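You operate a simulated robot arm through the tools that you are given. There is no shell and no other tool. Be economical: measure what you need, move in short steps, check, and stop when the job is done.

You are at the controls of a simulated robot arm. One attempt, no reset.

## Task
Put the rivet die on top of the grey glue carrier on the top track by the rolls.
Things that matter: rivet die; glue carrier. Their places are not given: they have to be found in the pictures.

The check looks at the end state, three seconds after you hand in, the way a careful person would. Anything else that was tipped, shoved, dropped, spilled or broken makes it a failure.

## Robot
A 6-joint arm with a two-finger parallel gripper, fixed in place. Base frame: the origin is at the foot of the arm, x ahead of it, y to its left, z up; the work surface is at about z = 0. Units: mm, rad, N and s.
With the tool pointing down near the work surface it reaches from about 140 to 580 mm from the base axis. Its first joint turns from -1.152 to 1.152 rad. Payload 2.1 kg.
The tool frame sits at the grasp point between the pads (the TCP): z along the fingers, y along the line on which they close. The tips reach 30 mm beyond it. The gripper opens to 94 mm. The fingers are 28 mm wide and 10 mm thick; the gripper's body (50 by 96 mm) begins 55 mm behind the TCP.
Orientation is told as [roll, pitch, yaw] about the base's x, y, z axes, in that order, counted from this pose: with the fingers straight down and closing along the base's y, the tool's x points along the base's -x, its y along +y and its z along -z.

## Interface
- The arm moves only by the tool nudge_tool. Its argument "series" is a list of rows, each an object (a shift or turn left out is 0, a gripper value left out holds the last) with "linear": the shift along the base's x, y, z in mm, a list of three; "delta_rot": the turn, a rotation vector about the base's x, y, z in rad, a list of three; "jaw": the opening, from 0 (shut) to 1 (fully open). In form: [{"linear": [tx, ty, tz], "delta_rot": [rx, ry, rz], "jaw": jaw}, ...]. A call has 1 to 8 rows; each row is the pose to reach, as a shift and turn from the pose commanded when the call began. Rows are played at 5 a second. More than 50 mm and 0.15 rad between two rows, or a gripper value outside its range, and nothing of the call is played. A pose out of reach is approached as far as the arm can. The call stops where the force on the tool passes 40 N (or 10 N more than at its start, if that is more) or the arm is blocked; 0.2 s more then pass. The fingers move at their own pace (about 72 mm/s each) and stop on an object; they squeeze with about 24 N. The grip force told is the motor's: it shows also when the fingers shut on nothing. Time passes only in rows, and 0.2 s behind the last, so rows that repeat a pose let the fingers close. The reply holds the time, the measured pose of the TCP, the force on the tool along the base axes, the opening and the grip force, in the units named above and with some noise, and new pictures: "show" is both (left out), scene, wrist or none.
- Cameras (640 x 400 px; columns grow to the right, rows downward): "scene" is fixed at [55.1, -364.6, 498.1]; the picture's right is [0.72, -0.69, 0.00], its down [-0.39, -0.41, -0.83] and it looks along [0.57, 0.60, -0.56] (base axes); focal length 280 px, centre (320, 200). "wrist" rides on the gripper at [-37, 0, -58] in the tool frame; the picture's right is [0.00, -1.00, 0.00], its down [0.97, 0.00, -0.24] and it looks along [0.24, 0.00, 0.97] (tool axes); focal length 218 px, centre (320, 200).
- pixel_to_xyz(camera, pixels): for up to 12 pixels [column, row] of the newest picture of that camera ("zoom" is the newest enlarged one), the place [x, y, z] in the base frame of the surface seen there, good to about 2 mm, but the place of the scene camera against the robot may be out by one fixed shift of up to 25 mm in any direction. It takes no simulated time.
- zoom(camera, box): a new picture of the part [left, top, right, bottom] of that camera's present view, enlarged. It takes no simulated time.
- job_done(): hands the job in; it is judged then, once.

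Keep the steps short. Do not move on a guess: measure, check each grasp and each placing, and mend mistakes. In all there are 60 turns and 120 pictures (those below and enlarged ones count). Leave the gripper open and the arm clear of the work at the hand-in unless told otherwise, and finish with a single line.

The tools are called after "Emit:" by a JSON object that holds its "api" and its "payload". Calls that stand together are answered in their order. nudge_tool: Moves the arm, as the interface text tells. Its arguments: {"type":"object","properties":{"series":{"type":"array","items":{"type":"object","properties":{"linear":{"type":"array","items":{"type":"number"}},"delta_rot":{"type":"array","items":{"type":"number"}},"jaw":{"type":"number"}}}},"show":{"type":"string","enum":["both","scene","wrist","none"]}},"required":["series"]} The other tools are called the same way: pixel_to_xyz (camera, pixels) gives the place of the surface under pixels of a picture; zoom (camera, box) takes an enlarged picture of a part of a camera's view; job_done () hands the job in.

At the start:

```text
time: 0.0
eef_pos: [357.7, 37.0, 255.0]
tool_rot: [0.0, -0.003, -0.001]
ft_force: [-0.7, -0.1, -0.1]
opening: 94.1
finger_force: 0.1
```

scene: 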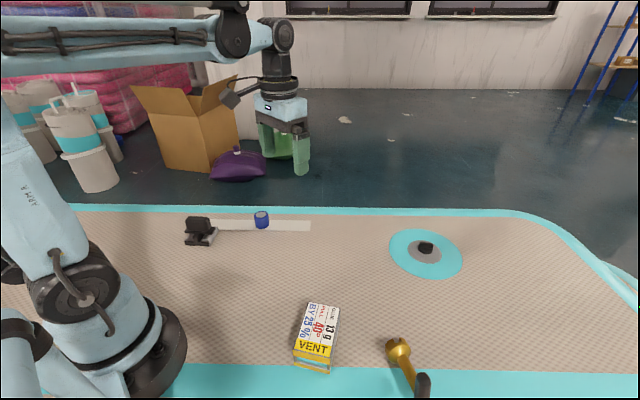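
wrist: 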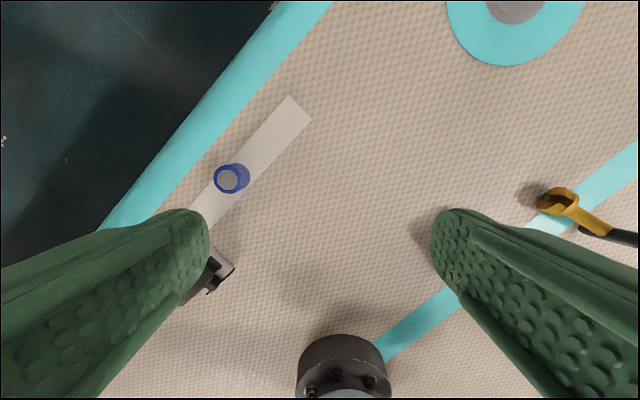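

I see a strip with a blue cylinder and a dark device, a turquoise disc with a dark thing, a carton, and a brass spoon. I'll zoom in to identify them.

Emit:
{"api": "zoom", "payload": {"camera": "scene", "box": [170, 190, 330, 290]}}

Emit:
{"api": "zoom", "payload": {"camera": "scene", "box": [370, 210, 490, 285]}}

Emit:
{"api": "zoom", "payload": {"camera": "scene", "box": [280, 290, 460, 400]}}

Emit:
{"api": "zoom", "payload": {"camera": "wrist", "box": [160, 80, 340, 310]}}

```text
4.00 times, centred on (250, 240) of scene
```

zoom: 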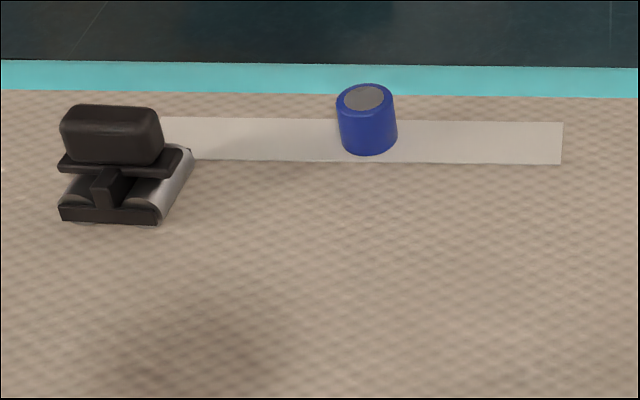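

```text
5.33 times, centred on (430, 248) of scene
```

zoom: 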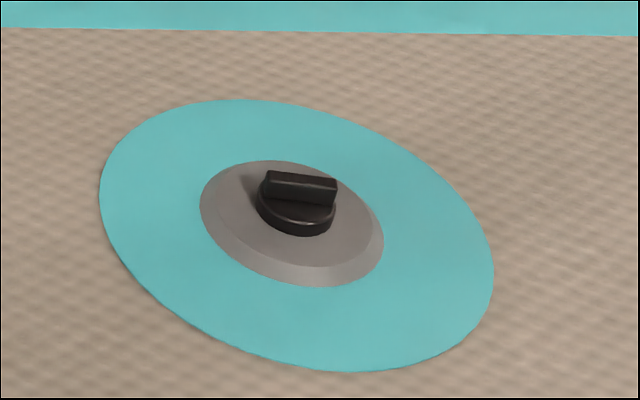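

```text
3.56 times, centred on (370, 345) of scene
```

zoom: 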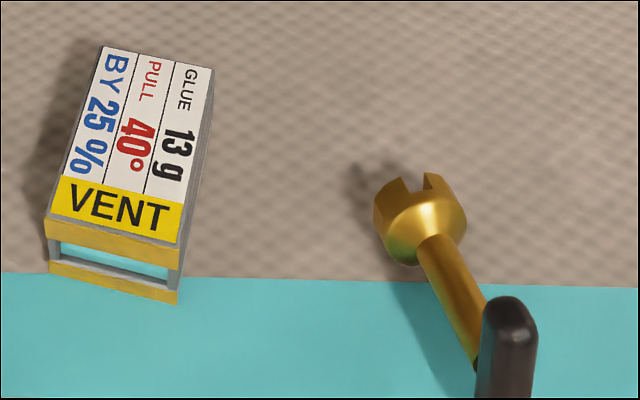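

```text
1.74 times, centred on (250, 195) of wrist
```

zoom: 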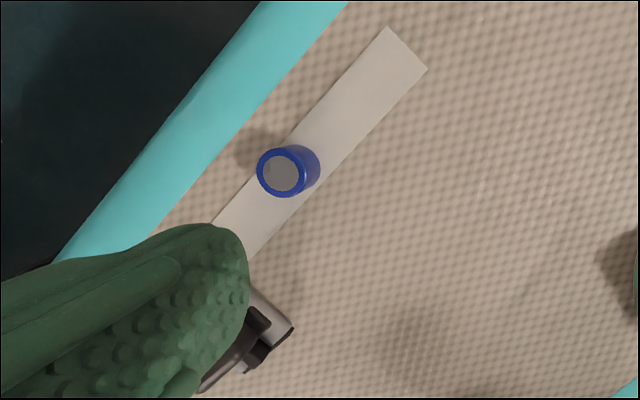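

The identities aren't clear yet, so I'll look at the rest of the view and the details of the candidates.

Emit:
{"api": "zoom", "payload": {"camera": "scene", "box": [0, 60, 320, 260]}}

Emit:
{"api": "zoom", "payload": {"camera": "scene", "box": [360, 325, 480, 400]}}

Emit:
{"api": "zoom", "payload": {"camera": "wrist", "box": [420, 0, 640, 250]}}

Emit:
{"api": "pixel_to_xyz", "payload": {"camera": "scene", "pixels": [[261, 214], [261, 227], [310, 226], [220, 225], [198, 223], [202, 242], [426, 246], [426, 262], [320, 318], [398, 345], [422, 380], [312, 370]]}}

Emit:
{"api": "pixel_to_xyz", "payload": {"camera": "wrist", "pixels": [[229, 180], [243, 178], [300, 108], [205, 208], [222, 262], [515, 8], [560, 195], [590, 220], [550, 60], [260, 160]]}}

```text
2.00 times, centred on (160, 160) of scene
```

zoom: 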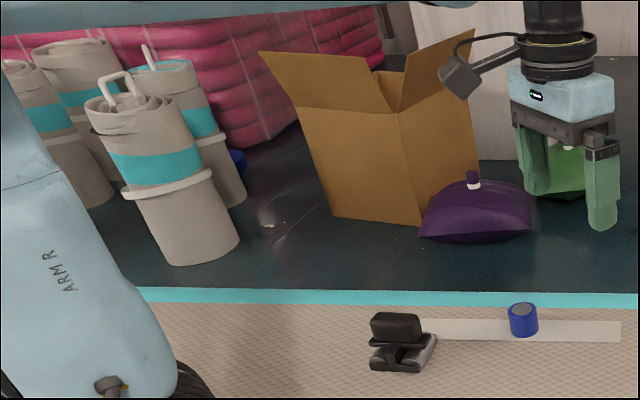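

```text
5.33 times, centred on (420, 362) of scene
```

zoom: 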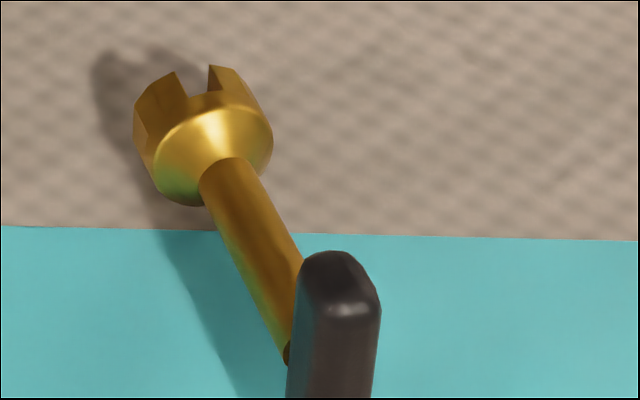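

```text
1.60 times, centred on (530, 125) of wrist
```

zoom: 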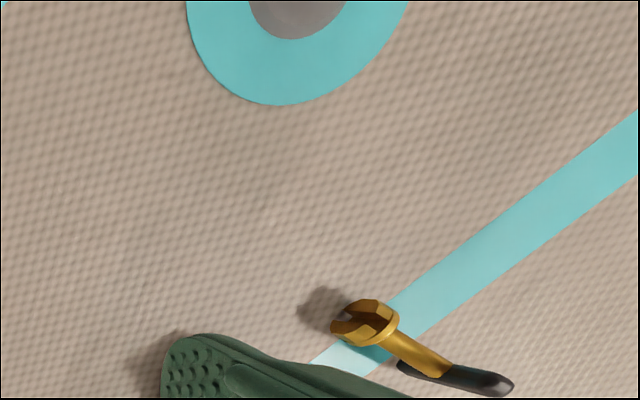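

```text
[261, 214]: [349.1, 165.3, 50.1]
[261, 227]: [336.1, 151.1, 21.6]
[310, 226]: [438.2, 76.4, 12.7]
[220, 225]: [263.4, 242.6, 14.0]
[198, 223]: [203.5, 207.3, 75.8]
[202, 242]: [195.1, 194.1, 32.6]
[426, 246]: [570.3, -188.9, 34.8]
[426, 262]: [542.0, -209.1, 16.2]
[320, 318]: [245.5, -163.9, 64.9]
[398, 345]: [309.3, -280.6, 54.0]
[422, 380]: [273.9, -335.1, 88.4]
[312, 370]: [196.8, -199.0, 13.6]
```

```text
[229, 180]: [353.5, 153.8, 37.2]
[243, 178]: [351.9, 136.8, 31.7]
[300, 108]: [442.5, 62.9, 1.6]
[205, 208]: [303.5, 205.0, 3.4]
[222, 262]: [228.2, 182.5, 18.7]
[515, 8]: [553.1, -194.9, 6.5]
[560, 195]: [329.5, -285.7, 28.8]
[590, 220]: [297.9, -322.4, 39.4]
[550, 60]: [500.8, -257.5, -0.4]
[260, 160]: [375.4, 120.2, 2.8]
```

Still unclear which part is which. I'll move the wrist camera (higher, toward -y) to look at the near line, the brass tool and the carton from above.

Emit:
{"api": "nudge_tool", "payload": {"series": [{"linear": [-20, -40, 20]}, {"linear": [-40, -80, 40]}, {"linear": [-60, -120, 60]}, {"linear": [-80, -160, 60]}, {"linear": [-80, -200, 60]}, {"linear": [-80, -200, 60]}]}}

```text
time: 1.4
eef_pos: [278.3, -162.3, 316.5]
tool_rot: [0.0, -0.002, -0.001]
ft_force: [-0.1, -0.5, -0.1]
opening: 94.1
finger_force: 0.0
```

scene: 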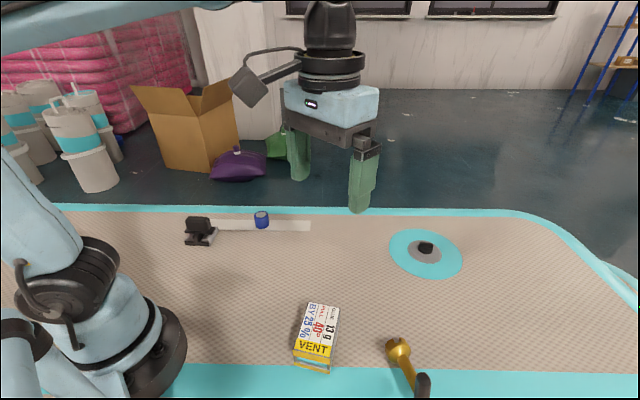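
wrist: 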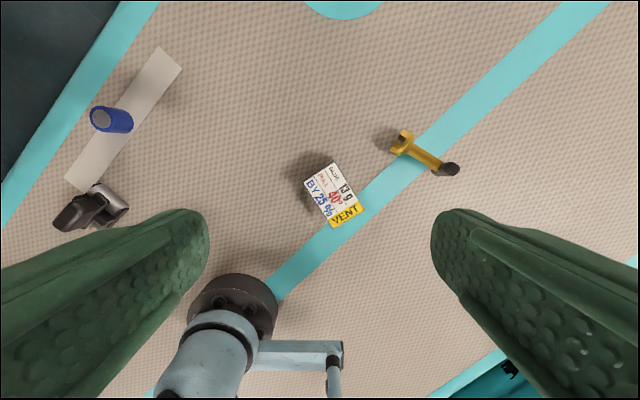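

There's more table to the right/below (toward -y), with something dark at wrist (510,368). I'll look further that way.

Emit:
{"api": "zoom", "payload": {"camera": "wrist", "box": [420, 250, 640, 400]}}

Emit:
{"api": "nudge_tool", "payload": {"series": [{"linear": [-10, -40, 10]}, {"linear": [-20, -80, 20]}, {"linear": [-30, -120, 30]}, {"linear": [-40, -150, 40]}, {"linear": [-40, -150, 40]}], "show": "wrist"}}

```text
2.67 times, centred on (530, 325) of wrist
```

zoom: 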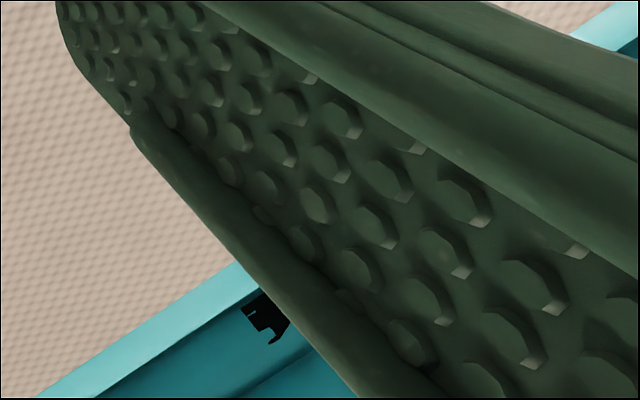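

```text
time: 2.6
eef_pos: [237.3, -311.4, 355.7]
tool_rot: [0.0, 0.0, 0.001]
ft_force: [-0.2, -0.7, -0.7]
opening: 93.5
finger_force: 0.2
```

wrist: 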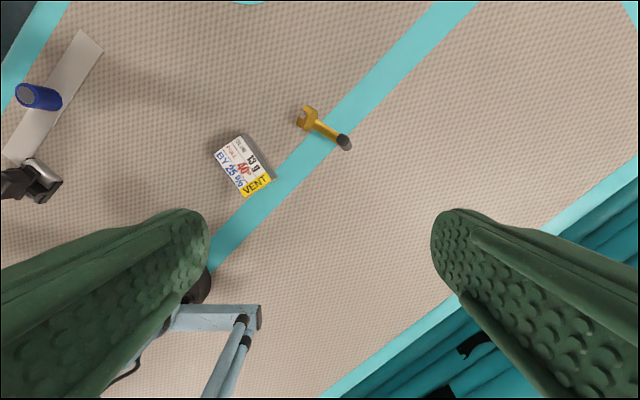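

The mat seems to be an inflatable track; nothing lies on the lower half. I'll enlarge the carton, then fly over to the blue cylinder and roller device for close views.

Emit:
{"api": "zoom", "payload": {"camera": "wrist", "box": [195, 80, 375, 210]}}

Emit:
{"api": "zoom", "payload": {"camera": "wrist", "box": [420, 300, 540, 400]}}

Emit:
{"api": "nudge_tool", "payload": {"series": [{"linear": [0, 49, 0]}, {"linear": [0, 98, 0]}, {"linear": [0, 146, -10]}, {"linear": [-5, 190, -40]}, {"linear": [-10, 230, -70]}, {"linear": [-20, 270, -90]}, {"linear": [-20, 310, -110]}, {"linear": [-20, 310, -110]}]}}

```text
3.08 times, centred on (285, 145) of wrist
```

zoom: 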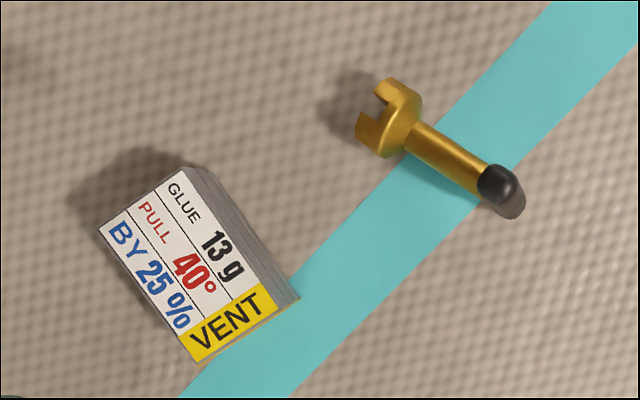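

```text
4.00 times, centred on (480, 350) of wrist
```

zoom: 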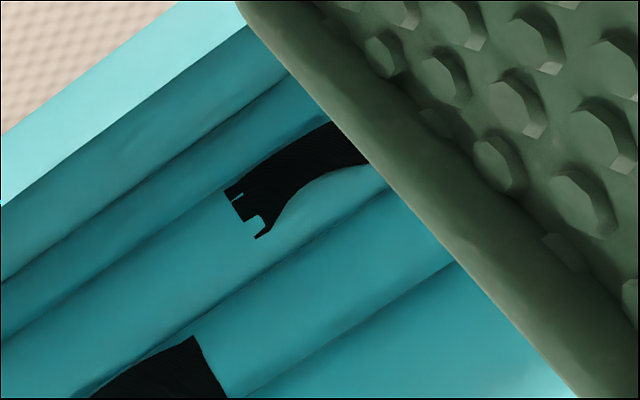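

```text
refused: row 4 steps farther than a row can; nothing moved
```

Emit:
{"api": "nudge_tool", "payload": {"series": [{"linear": [0, 48, 0]}, {"linear": [0, 96, 0]}, {"linear": [0, 140, -10]}, {"linear": [-5, 180, -30]}, {"linear": [-10, 220, -50]}, {"linear": [-20, 260, -70]}, {"linear": [-20, 300, -90]}, {"linear": [-20, 340, -110]}]}}

```text
time: 4.4
eef_pos: [217.4, 27.6, 244.5]
tool_rot: [-0.002, -0.003, 0.0]
ft_force: [0.3, -0.3, 1.2]
opening: 94.0
finger_force: 0.0
```

scene: 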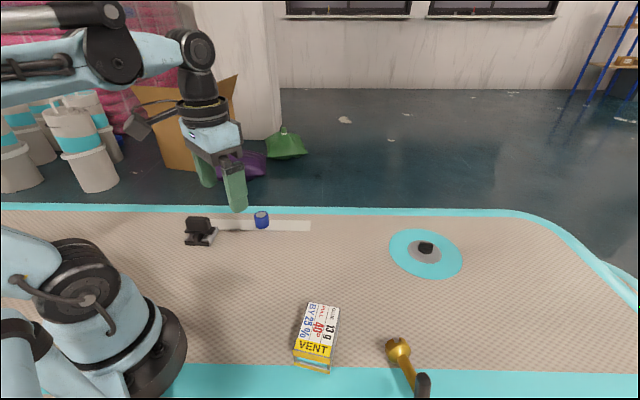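
wrist: 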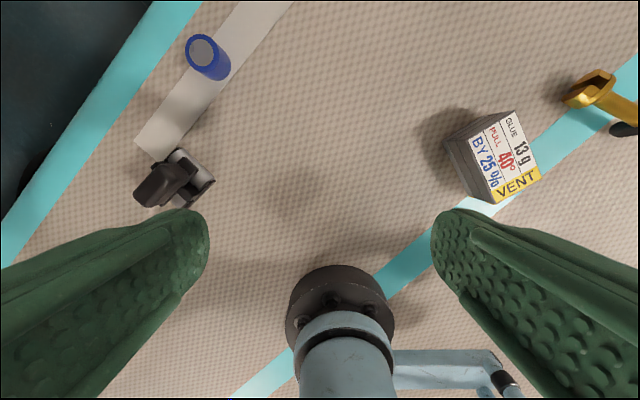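

Emit:
{"api": "zoom", "payload": {"camera": "wrist", "box": [420, 60, 640, 220]}}

Emit:
{"api": "zoom", "payload": {"camera": "wrist", "box": [110, 10, 290, 220]}}

Emit:
{"api": "zoom", "payload": {"camera": "scene", "box": [285, 295, 350, 380]}}

Emit:
{"api": "zoom", "payload": {"camera": "scene", "box": [240, 200, 285, 235]}}

```text
2.50 times, centred on (530, 140) of wrist
```

zoom: 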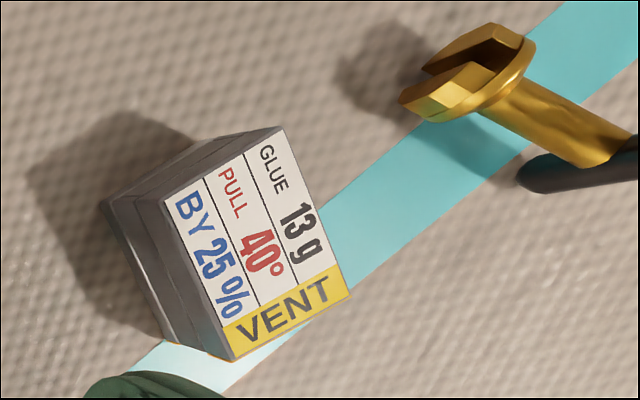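

```text
1.90 times, centred on (200, 115) of wrist
```

zoom: 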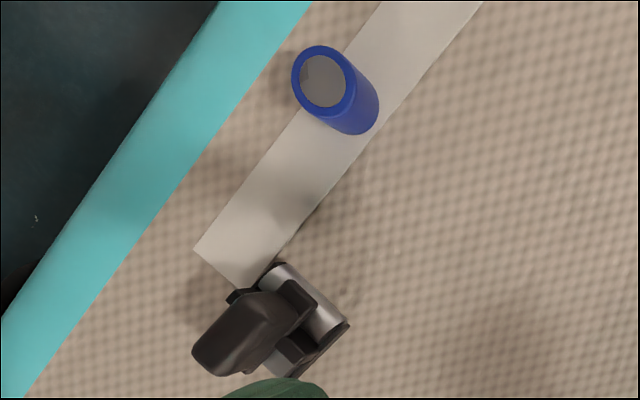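

```text
4.71 times, centred on (318, 338) of scene
```

zoom: 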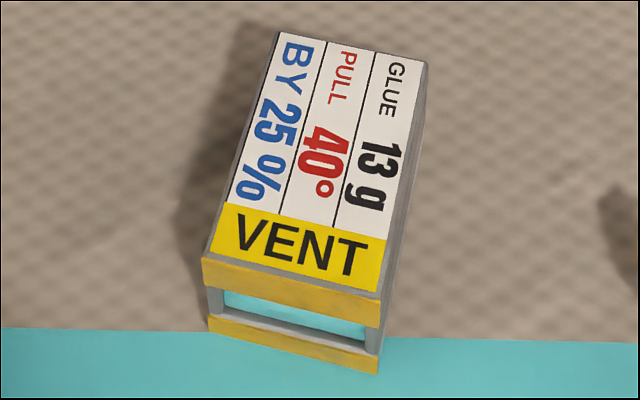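

```text
11.43 times, centred on (262, 218) of scene
```

zoom: 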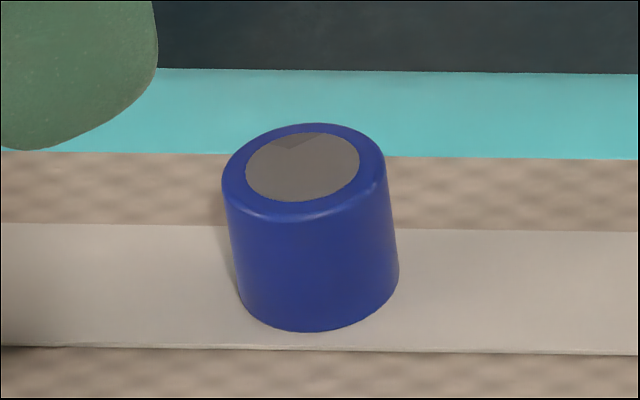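

My reading: the blue steel-cored cylinder is the rivet die (brass piece = valve key, black piece = seam roller, turquoise disc = valve). The grey box marked "GLUE 13 g" with the VENT opening is the glue carrier. Next I measure both in the wrist picture.

Emit:
{"api": "pixel_to_xyz", "payload": {"camera": "wrist", "pixels": [[515, 114], [470, 141], [495, 201], [539, 178], [491, 189], [531, 165], [505, 155], [201, 50], [190, 48], [214, 46], [204, 64], [221, 76]]}}

Emit:
{"api": "pixel_to_xyz", "payload": {"camera": "scene", "pixels": [[313, 304], [338, 308], [330, 356], [297, 347], [300, 340], [333, 346], [261, 213], [256, 211], [266, 213], [262, 227], [318, 362], [318, 359]]}}

```text
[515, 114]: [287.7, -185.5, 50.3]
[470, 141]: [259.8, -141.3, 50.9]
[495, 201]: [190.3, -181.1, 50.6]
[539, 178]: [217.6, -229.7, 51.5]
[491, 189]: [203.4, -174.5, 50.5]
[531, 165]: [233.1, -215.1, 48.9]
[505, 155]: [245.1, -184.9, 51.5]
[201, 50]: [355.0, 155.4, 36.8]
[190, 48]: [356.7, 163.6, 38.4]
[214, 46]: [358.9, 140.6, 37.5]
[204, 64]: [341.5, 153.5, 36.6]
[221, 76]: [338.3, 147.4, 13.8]
```

```text
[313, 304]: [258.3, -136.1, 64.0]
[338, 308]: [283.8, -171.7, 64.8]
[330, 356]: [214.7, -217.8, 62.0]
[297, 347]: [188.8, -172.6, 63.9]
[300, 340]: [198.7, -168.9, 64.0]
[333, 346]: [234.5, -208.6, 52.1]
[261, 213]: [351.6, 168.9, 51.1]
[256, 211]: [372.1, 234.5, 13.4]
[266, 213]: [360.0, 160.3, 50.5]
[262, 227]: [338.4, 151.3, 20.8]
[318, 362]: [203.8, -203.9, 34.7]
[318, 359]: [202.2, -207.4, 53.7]
```

The box top is about 80 × 52 mm at z≈51, with the white area centred near (246,-179). The die is at about (352,152), top z≈37. Moving above the die to refine this.

Emit:
{"api": "nudge_tool", "payload": {"series": [{"linear": [33, 30, -10]}, {"linear": [66, 60, -30]}, {"linear": [95, 90, -50]}, {"linear": [115, 110, -80]}, {"linear": [120, 124, -105]}, {"linear": [120, 124, -105]}]}}

```text
time: 5.8
eef_pos: [338.7, 152.0, 140.6]
tool_rot: [0.001, -0.002, 0.0]
ft_force: [-0.4, 0.3, -0.1]
opening: 94.1
finger_force: 0.1
```

scene: 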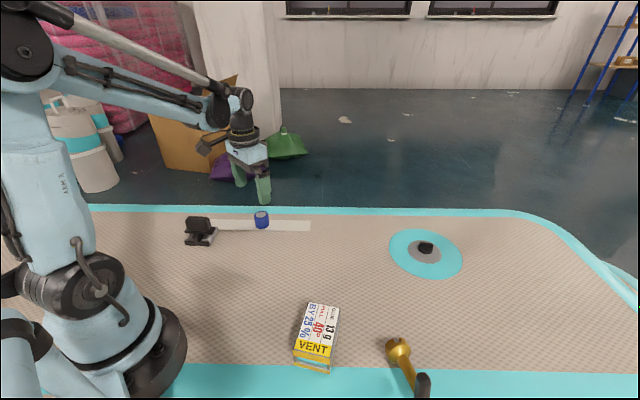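
wrist: 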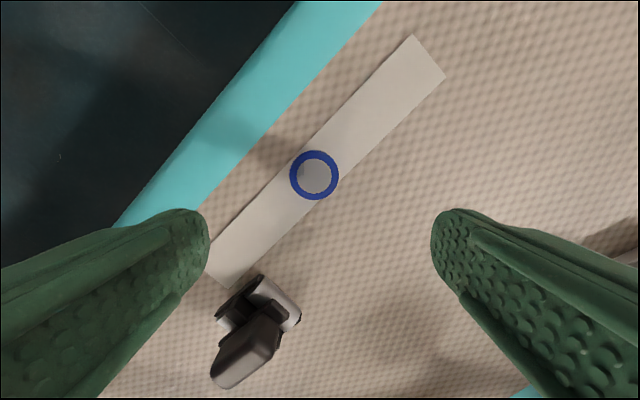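

Emit:
{"api": "pixel_to_xyz", "payload": {"camera": "wrist", "pixels": [[314, 175], [292, 175], [336, 175], [314, 153], [314, 197], [302, 163], [260, 225], [276, 305], [245, 350], [380, 100]]}}

Emit:
{"api": "zoom", "payload": {"camera": "wrist", "box": [264, 140, 364, 210]}}

```text
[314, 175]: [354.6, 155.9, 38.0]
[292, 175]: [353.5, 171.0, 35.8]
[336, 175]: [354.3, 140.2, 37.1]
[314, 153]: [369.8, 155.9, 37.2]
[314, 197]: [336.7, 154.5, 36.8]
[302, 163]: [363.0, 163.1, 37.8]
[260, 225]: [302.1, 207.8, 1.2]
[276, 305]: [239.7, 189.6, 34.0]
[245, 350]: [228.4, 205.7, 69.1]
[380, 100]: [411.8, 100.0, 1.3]
```

```text
5.71 times, centred on (314, 175) of wrist
```

zoom: 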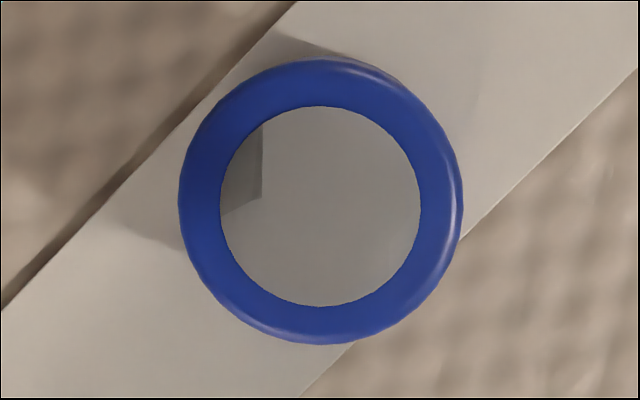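

The die is centred at (354,155.5), about 30 mm in diameter, 37 mm high, and clear of its neighbours. Descending with fingers open to TCP z≈36.

Emit:
{"api": "nudge_tool", "payload": {"series": [{"linear": [15, 3.6, -10]}, {"linear": [15, 3.6, -45]}, {"linear": [15, 3.6, -80]}, {"linear": [15, 3.6, -104]}, {"linear": [15, 3.6, -104]}]}}

```text
time: 7.0
eef_pos: [353.9, 155.7, 36.3]
tool_rot: [0.001, -0.003, 0.0]
ft_force: [-0.4, 0.1, -0.2]
opening: 94.0
finger_force: 0.2
```

scene: 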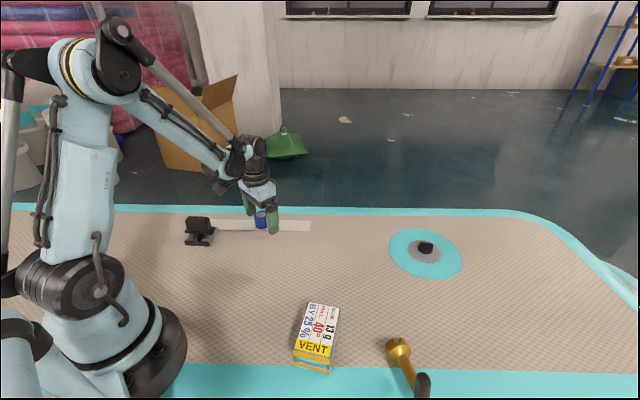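
wrist: 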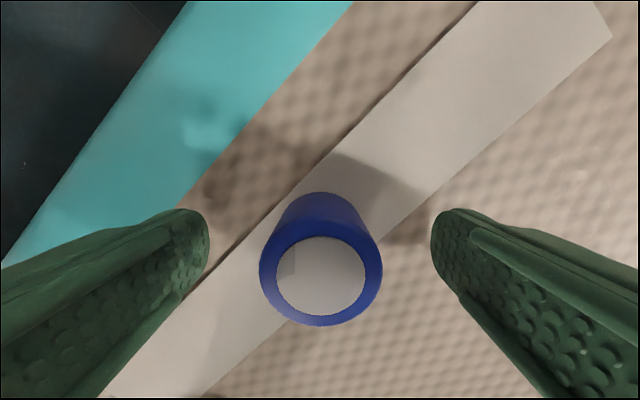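

The die sits between the fingers. Closing.

Emit:
{"api": "nudge_tool", "payload": {"series": [{"jaw": 0.2}, {"jaw": 0.2}, {"jaw": 0.2}, {"jaw": 0.2}], "show": "wrist"}}

```text
time: 8.0
eef_pos: [355.1, 156.0, 36.2]
tool_rot: [0.002, -0.003, -0.004]
ft_force: [1.1, 0.5, -0.4]
opening: 36.5
finger_force: 24.1
```

wrist: 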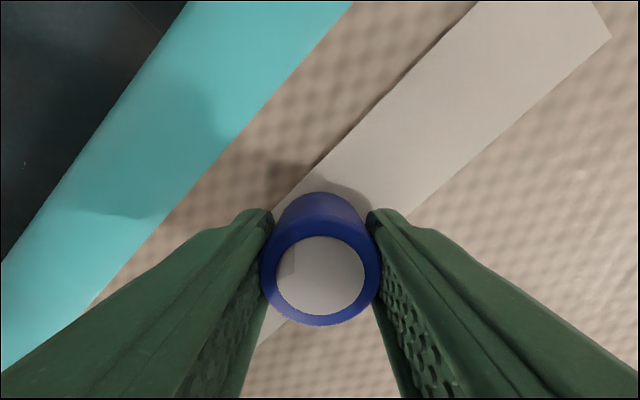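

Gripped at 36.5 mm with 24 N. Lifting a little to check the hold and that the strip stays behind.

Emit:
{"api": "nudge_tool", "payload": {"series": [{"linear": [0, 0, 15], "jaw": 0.1}, {"linear": [0, 0, 40], "jaw": 0.1}, {"linear": [0, 0, 80], "jaw": 0.1}, {"linear": [0, 0, 120], "jaw": 0.1}, {"linear": [0, 0, 120], "jaw": 0.1}]}}

```text
time: 9.2
eef_pos: [353.7, 156.1, 157.3]
tool_rot: [-0.001, -0.002, -0.004]
ft_force: [0.2, -0.2, 0.1]
opening: 9.5
finger_force: 0.1
```

scene: 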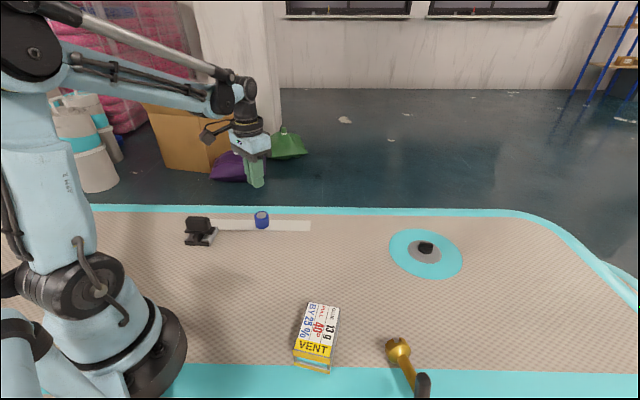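
wrist: 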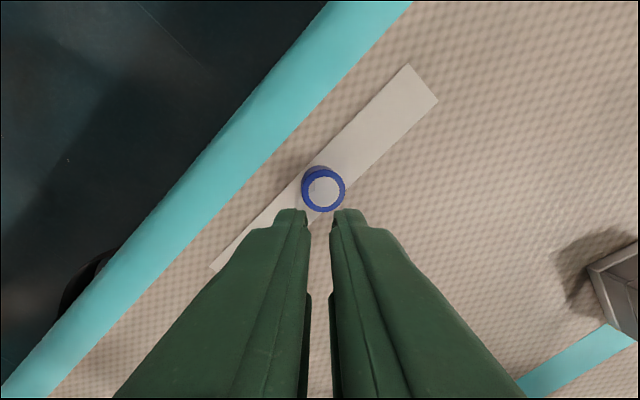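

The die slipped out: fingers shut at 9.5 mm and it still stands on the strip. I'll check its pose before trying again.

Emit:
{"api": "zoom", "payload": {"camera": "wrist", "box": [273, 150, 373, 225]}}

Emit:
{"api": "zoom", "payload": {"camera": "scene", "box": [240, 200, 285, 235]}}

Emit:
{"api": "pixel_to_xyz", "payload": {"camera": "wrist", "pixels": [[323, 191], [304, 190], [342, 190], [323, 174], [323, 208]]}}

```text
5.33 times, centred on (323, 188) of wrist
```

zoom: 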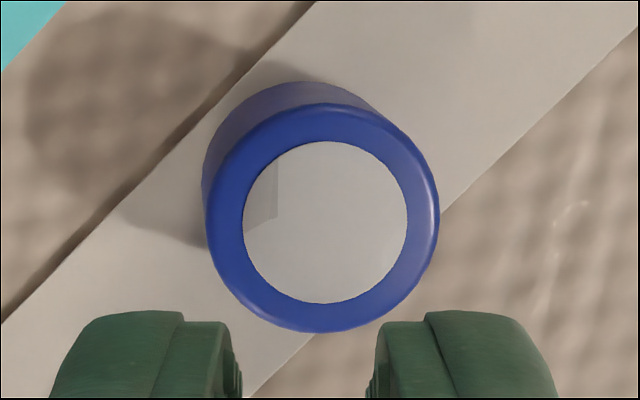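

```text
11.43 times, centred on (262, 218) of scene
```

zoom: 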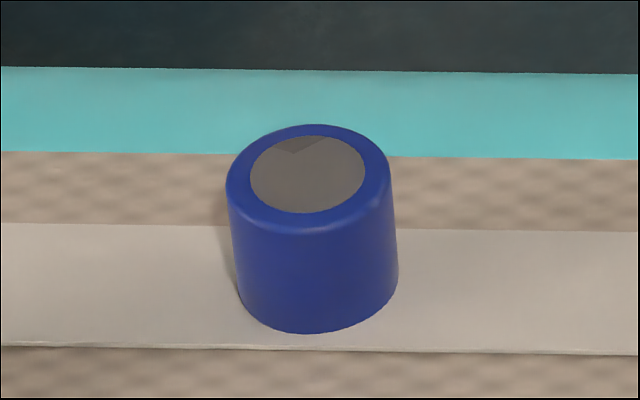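

```text
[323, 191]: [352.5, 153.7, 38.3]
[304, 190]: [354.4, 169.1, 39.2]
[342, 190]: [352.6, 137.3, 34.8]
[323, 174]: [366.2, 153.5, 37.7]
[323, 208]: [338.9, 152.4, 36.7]
```

It's still upright at about (353,154). I'll open, descend again slightly lower, and grip with full closing command.

Emit:
{"api": "nudge_tool", "payload": {"series": [{"jaw": 1}, {"linear": [0, -1.5, 0], "jaw": 1}, {"linear": [0, -1.5, -5], "jaw": 1}, {"linear": [0, -1.5, -45], "jaw": 1}, {"linear": [0, -1.5, -90], "jaw": 1}, {"linear": [0, -1.5, -123], "jaw": 1}, {"linear": [0, -1.5, -123], "jaw": 1}], "show": "wrist"}}

Emit:
{"api": "nudge_tool", "payload": {"series": [{"jaw": 0}, {"jaw": 0}, {"jaw": 0}, {"jaw": 0}, {"jaw": 0}], "show": "none"}}

Emit:
{"api": "nudge_tool", "payload": {"series": [{"linear": [0, 0, 1]}, {"linear": [0, 0, 2]}, {"linear": [0, 0, 3]}], "show": "wrist"}}

```text
time: 10.8
eef_pos: [354.1, 154.4, 32.7]
tool_rot: [0.001, -0.002, -0.002]
ft_force: [0.1, 0.5, 0.0]
opening: 94.1
finger_force: 0.0
```

wrist: 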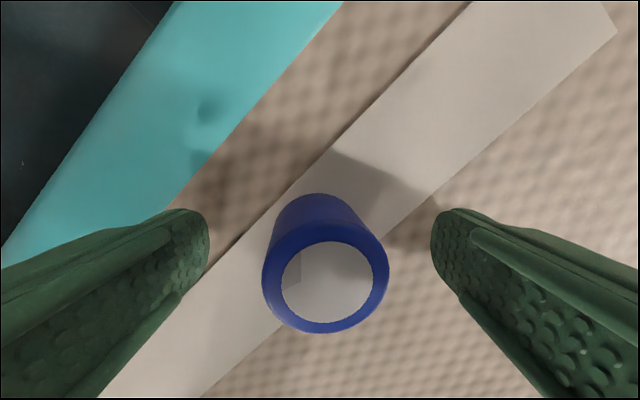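

```text
time: 12.0
eef_pos: [353.6, 154.2, 33.3]
tool_rot: [0.0, -0.001, -0.001]
ft_force: [0.4, -1.5, 1.7]
opening: 36.6
finger_force: 23.4
```

```text
time: 12.8
eef_pos: [352.4, 154.8, 36.1]
tool_rot: [0.0, -0.002, -0.001]
ft_force: [-0.2, 0.1, -2.6]
opening: 36.7
finger_force: 24.0
```

wrist: 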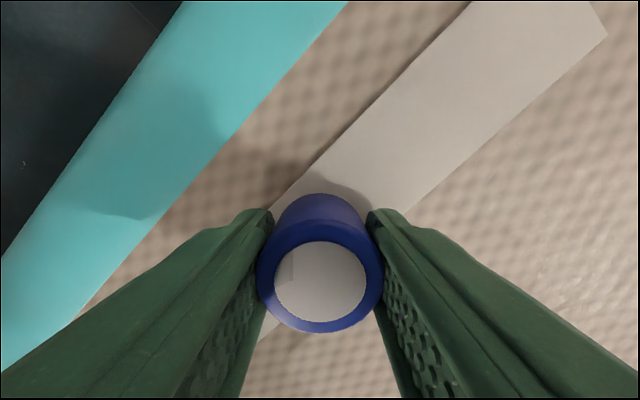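

Pull is 2.6 N downward, grip still 24 N. Lifting a few more mm, slowly.

Emit:
{"api": "nudge_tool", "payload": {"series": [{"linear": [0, 0, 2]}, {"linear": [0, 0, 4]}, {"linear": [0, 0, 6]}, {"linear": [0, 0, 6]}], "show": "both"}}

```text
time: 13.8
eef_pos: [353.5, 152.9, 41.0]
tool_rot: [-0.002, -0.003, -0.001]
ft_force: [0.7, -0.2, -1.9]
opening: 36.7
finger_force: 23.6
```

scene: 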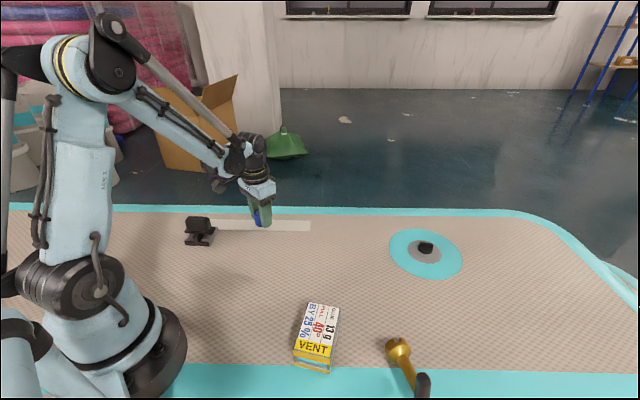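
wrist: 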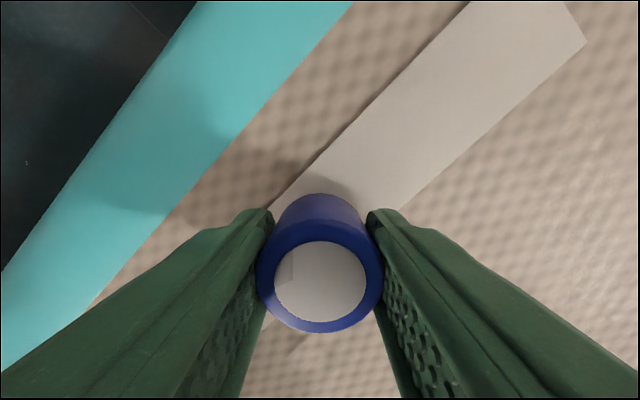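

The die stays fixed between the pads and rises (about 2 N weight). I'll continue lifting gently.

Emit:
{"api": "nudge_tool", "payload": {"series": [{"linear": [0, 0, 3]}, {"linear": [0, 0, 7]}, {"linear": [0, 0, 11]}, {"linear": [0, 0, 15]}, {"linear": [0, 0, 19]}, {"linear": [0, 0, 22]}, {"linear": [0, 0, 22]}]}}

```text
time: 15.4
eef_pos: [353.8, 154.9, 64.8]
tool_rot: [-0.001, -0.003, -0.003]
ft_force: [-0.5, -0.5, -2.4]
opening: 36.7
finger_force: 23.8
```

scene: 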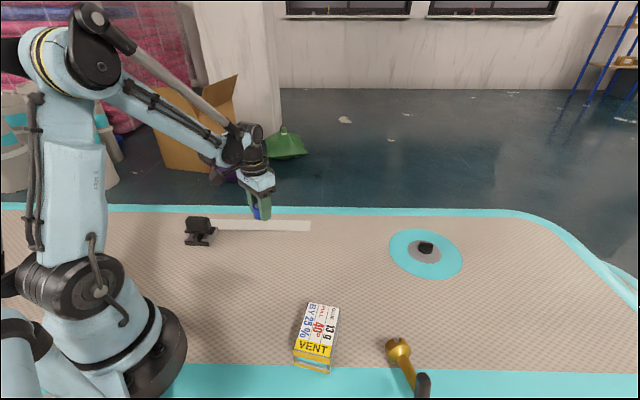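
wrist: 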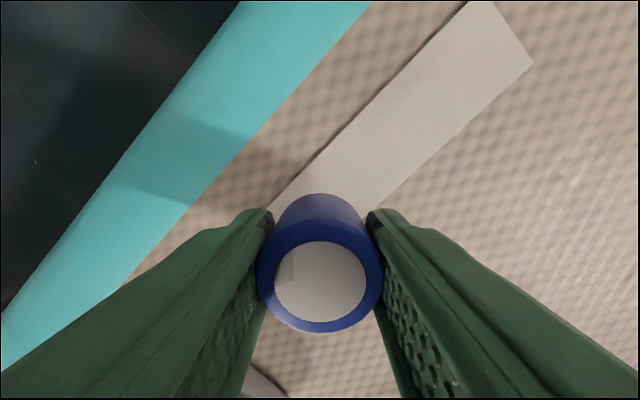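

Held firmly. Continue up to z≈115, then travel gently toward the box.

Emit:
{"api": "nudge_tool", "payload": {"series": [{"linear": [0, 0, 4]}, {"linear": [0, 0, 12]}, {"linear": [0, 0, 22]}, {"linear": [-1, -3, 32]}, {"linear": [-3, -10, 42]}, {"linear": [-7, -21, 50]}, {"linear": [-12, -36, 54]}, {"linear": [-17, -51, 55]}], "show": "wrist"}}

```text
time: 17.2
eef_pos: [335.3, 103.2, 119.3]
tool_rot: [0.0, -0.001, 0.001]
ft_force: [0.7, 1.0, -2.8]
opening: 36.8
finger_force: 24.2
```

wrist: 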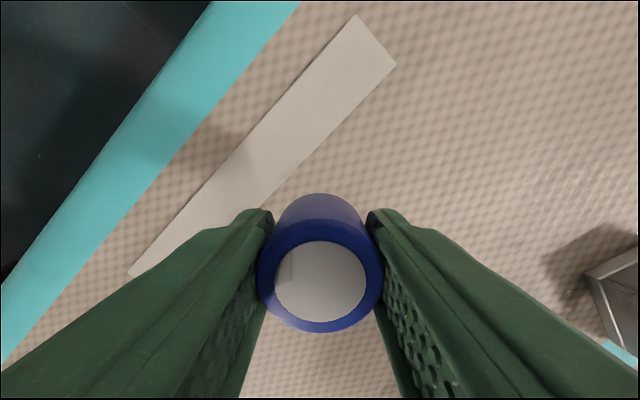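

Still held. Moving on toward the box.

Emit:
{"api": "nudge_tool", "payload": {"series": [{"linear": [-2, -6, 0]}, {"linear": [-6, -20, 0]}, {"linear": [-12, -38, 0]}, {"linear": [-18, -57, 0]}, {"linear": [-24, -76, 0]}, {"linear": [-30, -95, 0]}, {"linear": [-35, -110, 0]}, {"linear": [-38, -118, 0]}], "show": "none"}}

Emit:
{"api": "nudge_tool", "payload": {"series": [{"linear": [-2, -6, 0]}, {"linear": [-6, -20, 0]}, {"linear": [-12, -38, 0]}, {"linear": [-18, -57, 0]}, {"linear": [-24, -76, 0]}, {"linear": [-30, -95, 0]}, {"linear": [-35, -110, 0]}, {"linear": [-38, -118, 0]}]}}

```text
time: 19.0
eef_pos: [298.6, -15.4, 118.9]
tool_rot: [0.0, -0.002, -0.001]
ft_force: [-0.3, 0.6, -2.8]
opening: 36.6
finger_force: 24.5
```

```text
time: 20.8
eef_pos: [259.9, -133.1, 118.6]
tool_rot: [0.003, -0.001, 0.001]
ft_force: [-0.5, 0.5, -2.7]
opening: 36.6
finger_force: 24.2
```

scene: 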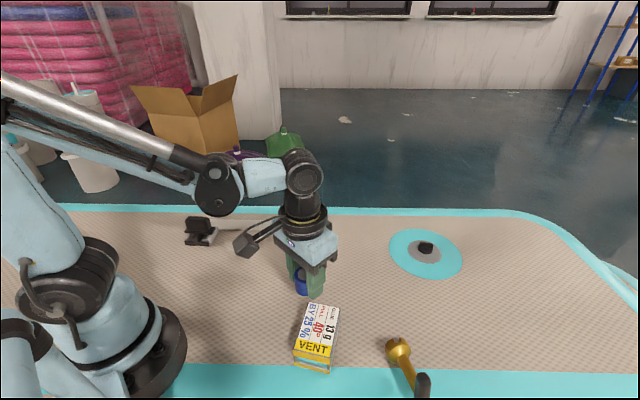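
wrist: 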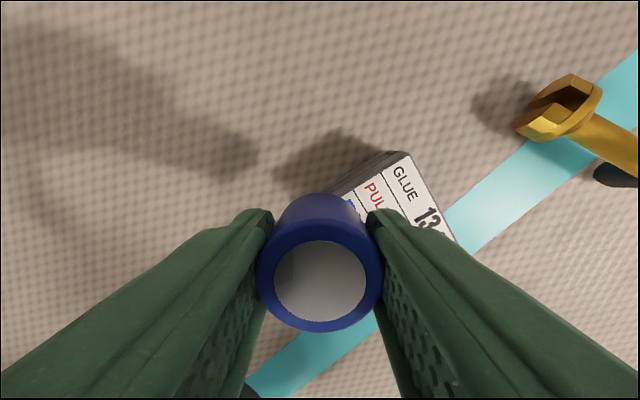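

Die steady. Confirming the box's corner and the brass tool from here, then I'll move above the white area.

Emit:
{"api": "pixel_to_xyz", "payload": {"camera": "wrist", "pixels": [[407, 156], [400, 180], [445, 232], [570, 90], [370, 195]]}}

Emit:
{"api": "nudge_tool", "payload": {"series": [{"linear": [-2, -6, 0]}, {"linear": [-5, -16, 0]}, {"linear": [-9, -29, 0]}, {"linear": [-12, -40, 0]}, {"linear": [-14, -46, 0]}, {"linear": [-14, -47, 0]}, {"linear": [-14, -47, 0]}]}}

```text
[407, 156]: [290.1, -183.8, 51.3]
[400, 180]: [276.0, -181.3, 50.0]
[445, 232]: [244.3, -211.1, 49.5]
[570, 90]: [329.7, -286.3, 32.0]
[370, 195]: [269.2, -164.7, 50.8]
```

```text
time: 22.4
eef_pos: [245.4, -180.2, 120.1]
tool_rot: [-0.001, -0.002, -0.002]
ft_force: [0.4, 0.3, -2.9]
opening: 36.7
finger_force: 24.4
```

scene: 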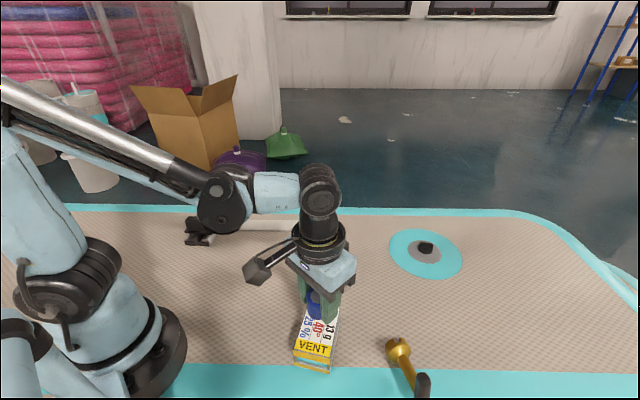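
wrist: 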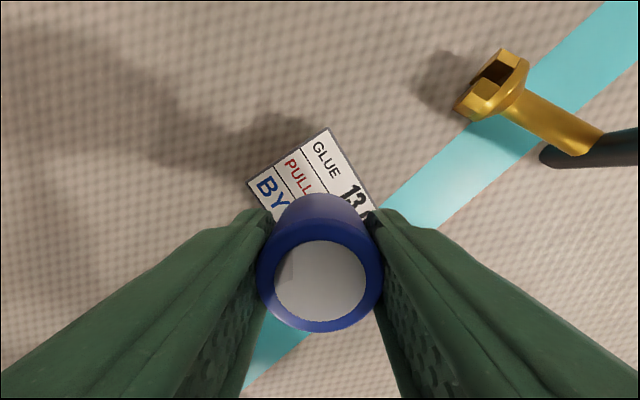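

Positioned over the box centre at (245,-180). Lowering to just above contact (z≈88).

Emit:
{"api": "nudge_tool", "payload": {"series": [{"linear": [0, 0, -5]}, {"linear": [0, 0, -13]}, {"linear": [0, 0, -21]}, {"linear": [0, 0, -28]}, {"linear": [0, 0, -31]}, {"linear": [0, 0, -31]}]}}

```text
time: 23.8
eef_pos: [246.7, -179.9, 88.2]
tool_rot: [0.0, -0.003, -0.001]
ft_force: [0.1, -0.3, -1.1]
opening: 36.5
finger_force: 24.7
```

scene: 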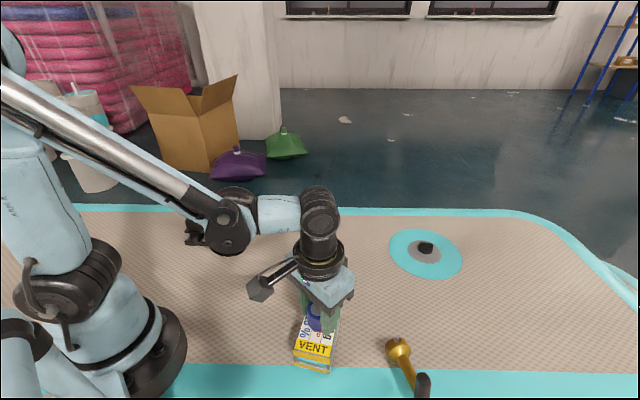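
wrist: 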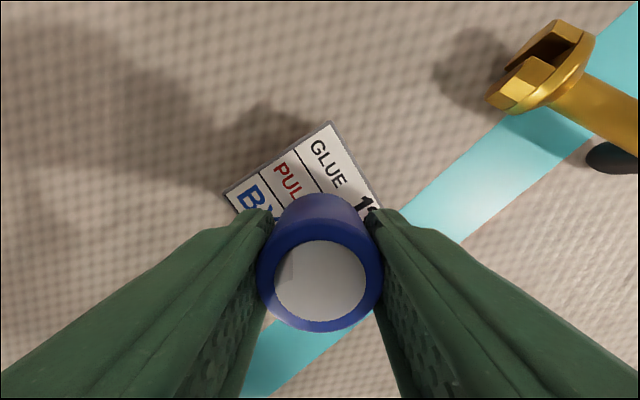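

Lowering in 1 mm steps to feel the contact.

Emit:
{"api": "nudge_tool", "payload": {"series": [{"linear": [0, 0, -1]}, {"linear": [0, 0, -2]}, {"linear": [0, 0, -3]}, {"linear": [0, 0, -3]}], "show": "none"}}

Emit:
{"api": "zoom", "payload": {"camera": "scene", "box": [285, 285, 365, 375]}}

```text
time: 24.8
eef_pos: [244.9, -178.6, 83.8]
tool_rot: [-0.001, -0.002, -0.003]
ft_force: [1.1, 0.0, -2.9]
opening: 36.5
finger_force: 23.5
```

```text
4.44 times, centred on (325, 330) of scene
```

zoom: 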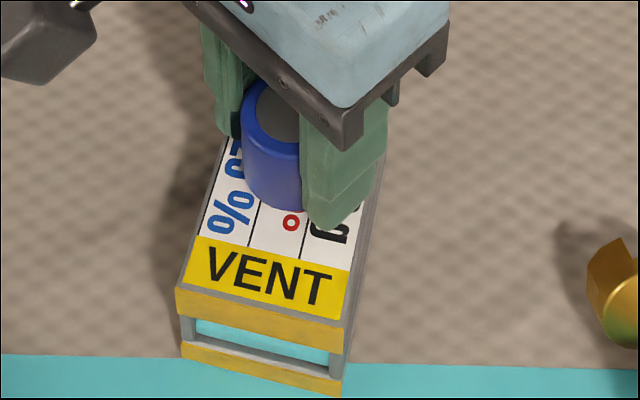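

No contact yet (force still −2.9 N). Another 1.5 mm.

Emit:
{"api": "nudge_tool", "payload": {"series": [{"linear": [0, 0, -0.5]}, {"linear": [0, 0, -1]}, {"linear": [0, 0, -1.5]}, {"linear": [0, 0, -1.5]}], "show": "none"}}

```text
time: 25.8
eef_pos: [246.2, -180.6, 83.6]
tool_rot: [0.0, -0.002, -0.001]
ft_force: [0.3, -1.0, -2.0]
opening: 36.5
finger_force: 24.0
```

Emit:
{"api": "nudge_tool", "payload": {"series": [{"linear": [0, 0, -0.5]}, {"linear": [0, 0, -1]}, {"linear": [0, 0, -1]}], "show": "none"}}

```text
time: 26.6
eef_pos: [246.2, -178.6, 83.1]
tool_rot: [0.0, 0.0, -0.002]
ft_force: [0.3, 0.3, -2.0]
opening: 36.6
finger_force: 23.9
```

Emit:
{"api": "nudge_tool", "payload": {"series": [{"linear": [0, 0, -0.5]}, {"linear": [0, 0, -1]}, {"linear": [0, 0, -1]}], "show": "both"}}

Emit:
{"api": "zoom", "payload": {"camera": "scene", "box": [295, 300, 345, 350]}}

```text
time: 27.4
eef_pos: [246.5, -178.6, 82.7]
tool_rot: [0.0, -0.002, -0.002]
ft_force: [0.6, -0.8, -2.5]
opening: 36.9
finger_force: 24.5
```

scene: 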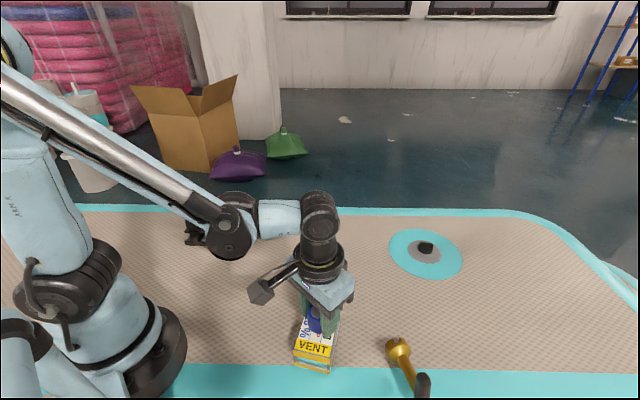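
wrist: 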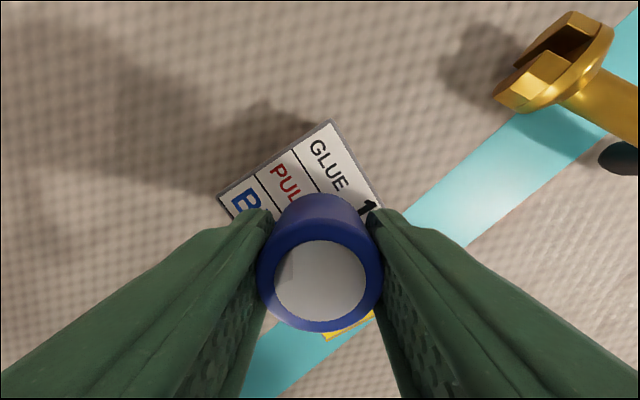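

```text
8.00 times, centred on (320, 325) of scene
```

zoom: 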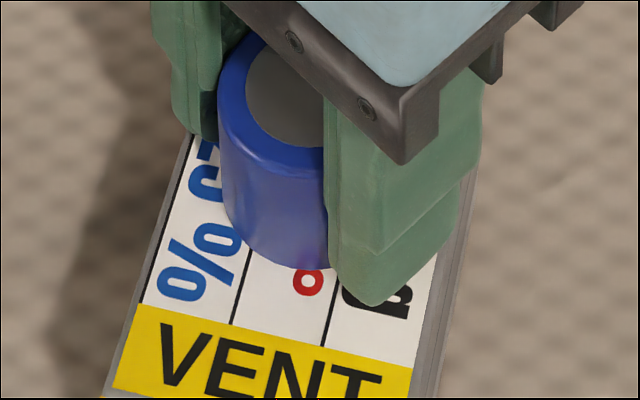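

Still carrying the weight; half a millimetre more at a time.

Emit:
{"api": "nudge_tool", "payload": {"series": [{"linear": [0, 0, -0.3]}, {"linear": [0, 0, -0.6]}, {"linear": [0, 0, -0.6]}], "show": "none"}}

Emit:
{"api": "nudge_tool", "payload": {"series": [{"linear": [0, 0, 0]}, {"linear": [0, 0, 0]}], "show": "none"}}

```text
time: 28.2
eef_pos: [244.8, -180.0, 81.4]
tool_rot: [0.0, -0.002, -0.001]
ft_force: [-1.0, 1.5, 22.0]
opening: 37.0
finger_force: 24.2
```

```text
time: 28.8
eef_pos: [246.5, -180.8, 81.2]
tool_rot: [-0.002, -0.003, -0.002]
ft_force: [-0.6, -0.3, 22.4]
opening: 36.5
finger_force: 24.2
```

Contact: +22 N. Easing up 0.4 mm to unload, then checking.

Emit:
{"api": "nudge_tool", "payload": {"series": [{"linear": [0, 0, 0.3]}, {"linear": [0, 0, 0.4]}], "show": "none"}}

```text
time: 29.4
eef_pos: [245.9, -179.6, 81.4]
tool_rot: [-0.002, -0.003, 0.0]
ft_force: [1.6, -2.2, 4.8]
opening: 36.6
finger_force: 23.9
```

Lightly seated (about 5 N). Opening gradually.

Emit:
{"api": "nudge_tool", "payload": {"series": [{"jaw": 0.42}, {"jaw": 0.5}, {"jaw": 0.6}, {"jaw": 0.7}, {"jaw": 0.7}]}}

```text
time: 30.6
eef_pos: [245.7, -179.9, 80.7]
tool_rot: [0.001, -0.002, -0.002]
ft_force: [0.1, -1.2, -0.6]
opening: 66.1
finger_force: 0.0
```

scene: 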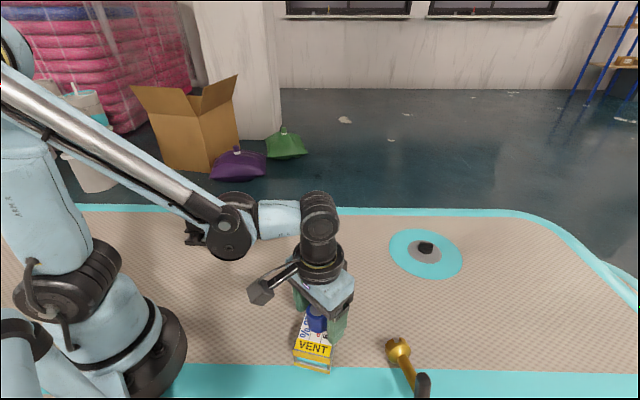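
wrist: 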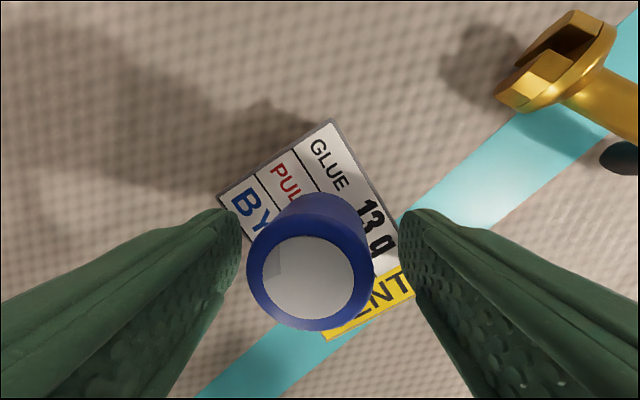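

Released and standing. Backing straight up.

Emit:
{"api": "nudge_tool", "payload": {"series": [{"linear": [0, 0, 5]}, {"linear": [0, 0, 30]}, {"linear": [0, 0, 70], "jaw": 1}, {"linear": [0, 10, 110], "jaw": 1}, {"linear": [-5, 50, 130], "jaw": 1}, {"linear": [-10, 90, 150], "jaw": 1}, {"linear": [-10, 90, 150], "jaw": 1}]}}

Emit:
{"api": "zoom", "payload": {"camera": "scene", "box": [270, 285, 390, 385]}}

Emit:
{"api": "zoom", "payload": {"camera": "wrist", "box": [360, 80, 560, 280]}}

```text
time: 32.2
eef_pos: [236.5, -89.0, 231.1]
tool_rot: [0.0, -0.001, -0.002]
ft_force: [-0.2, 0.7, -0.4]
opening: 93.9
finger_force: 0.1
```

scene: 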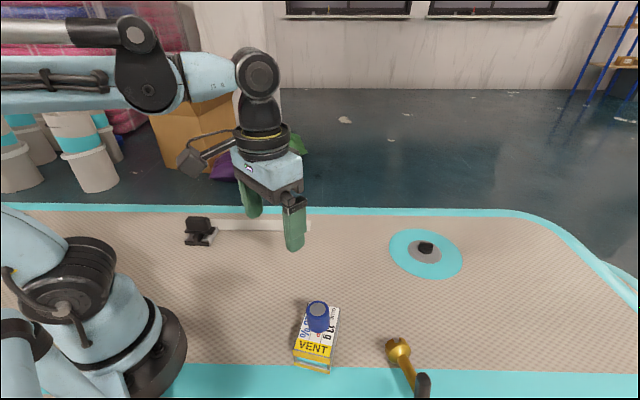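
wrist: 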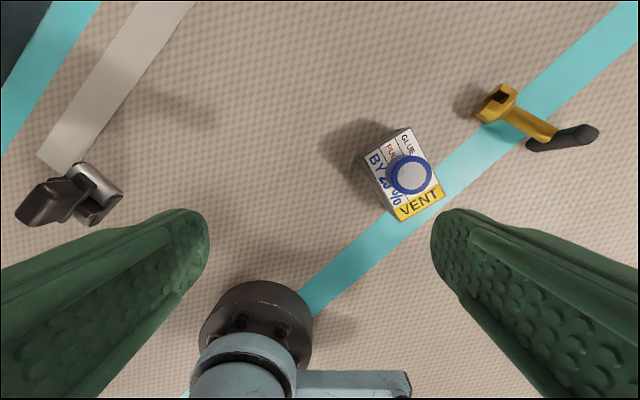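

```text
4.00 times, centred on (330, 335) of scene
```

zoom: 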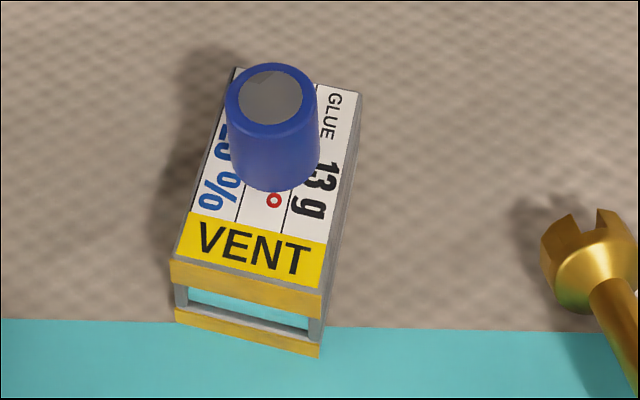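

```text
2.00 times, centred on (460, 180) of wrist
```

zoom: 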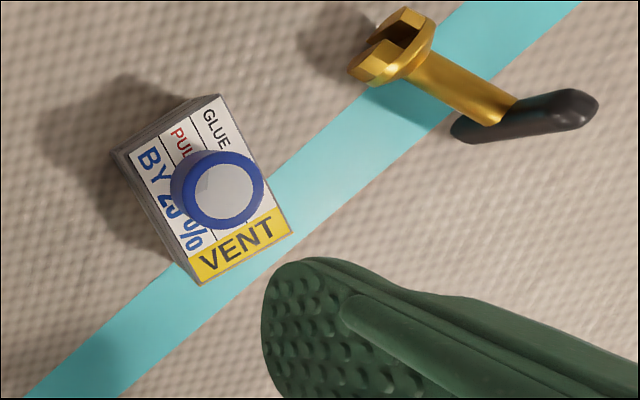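

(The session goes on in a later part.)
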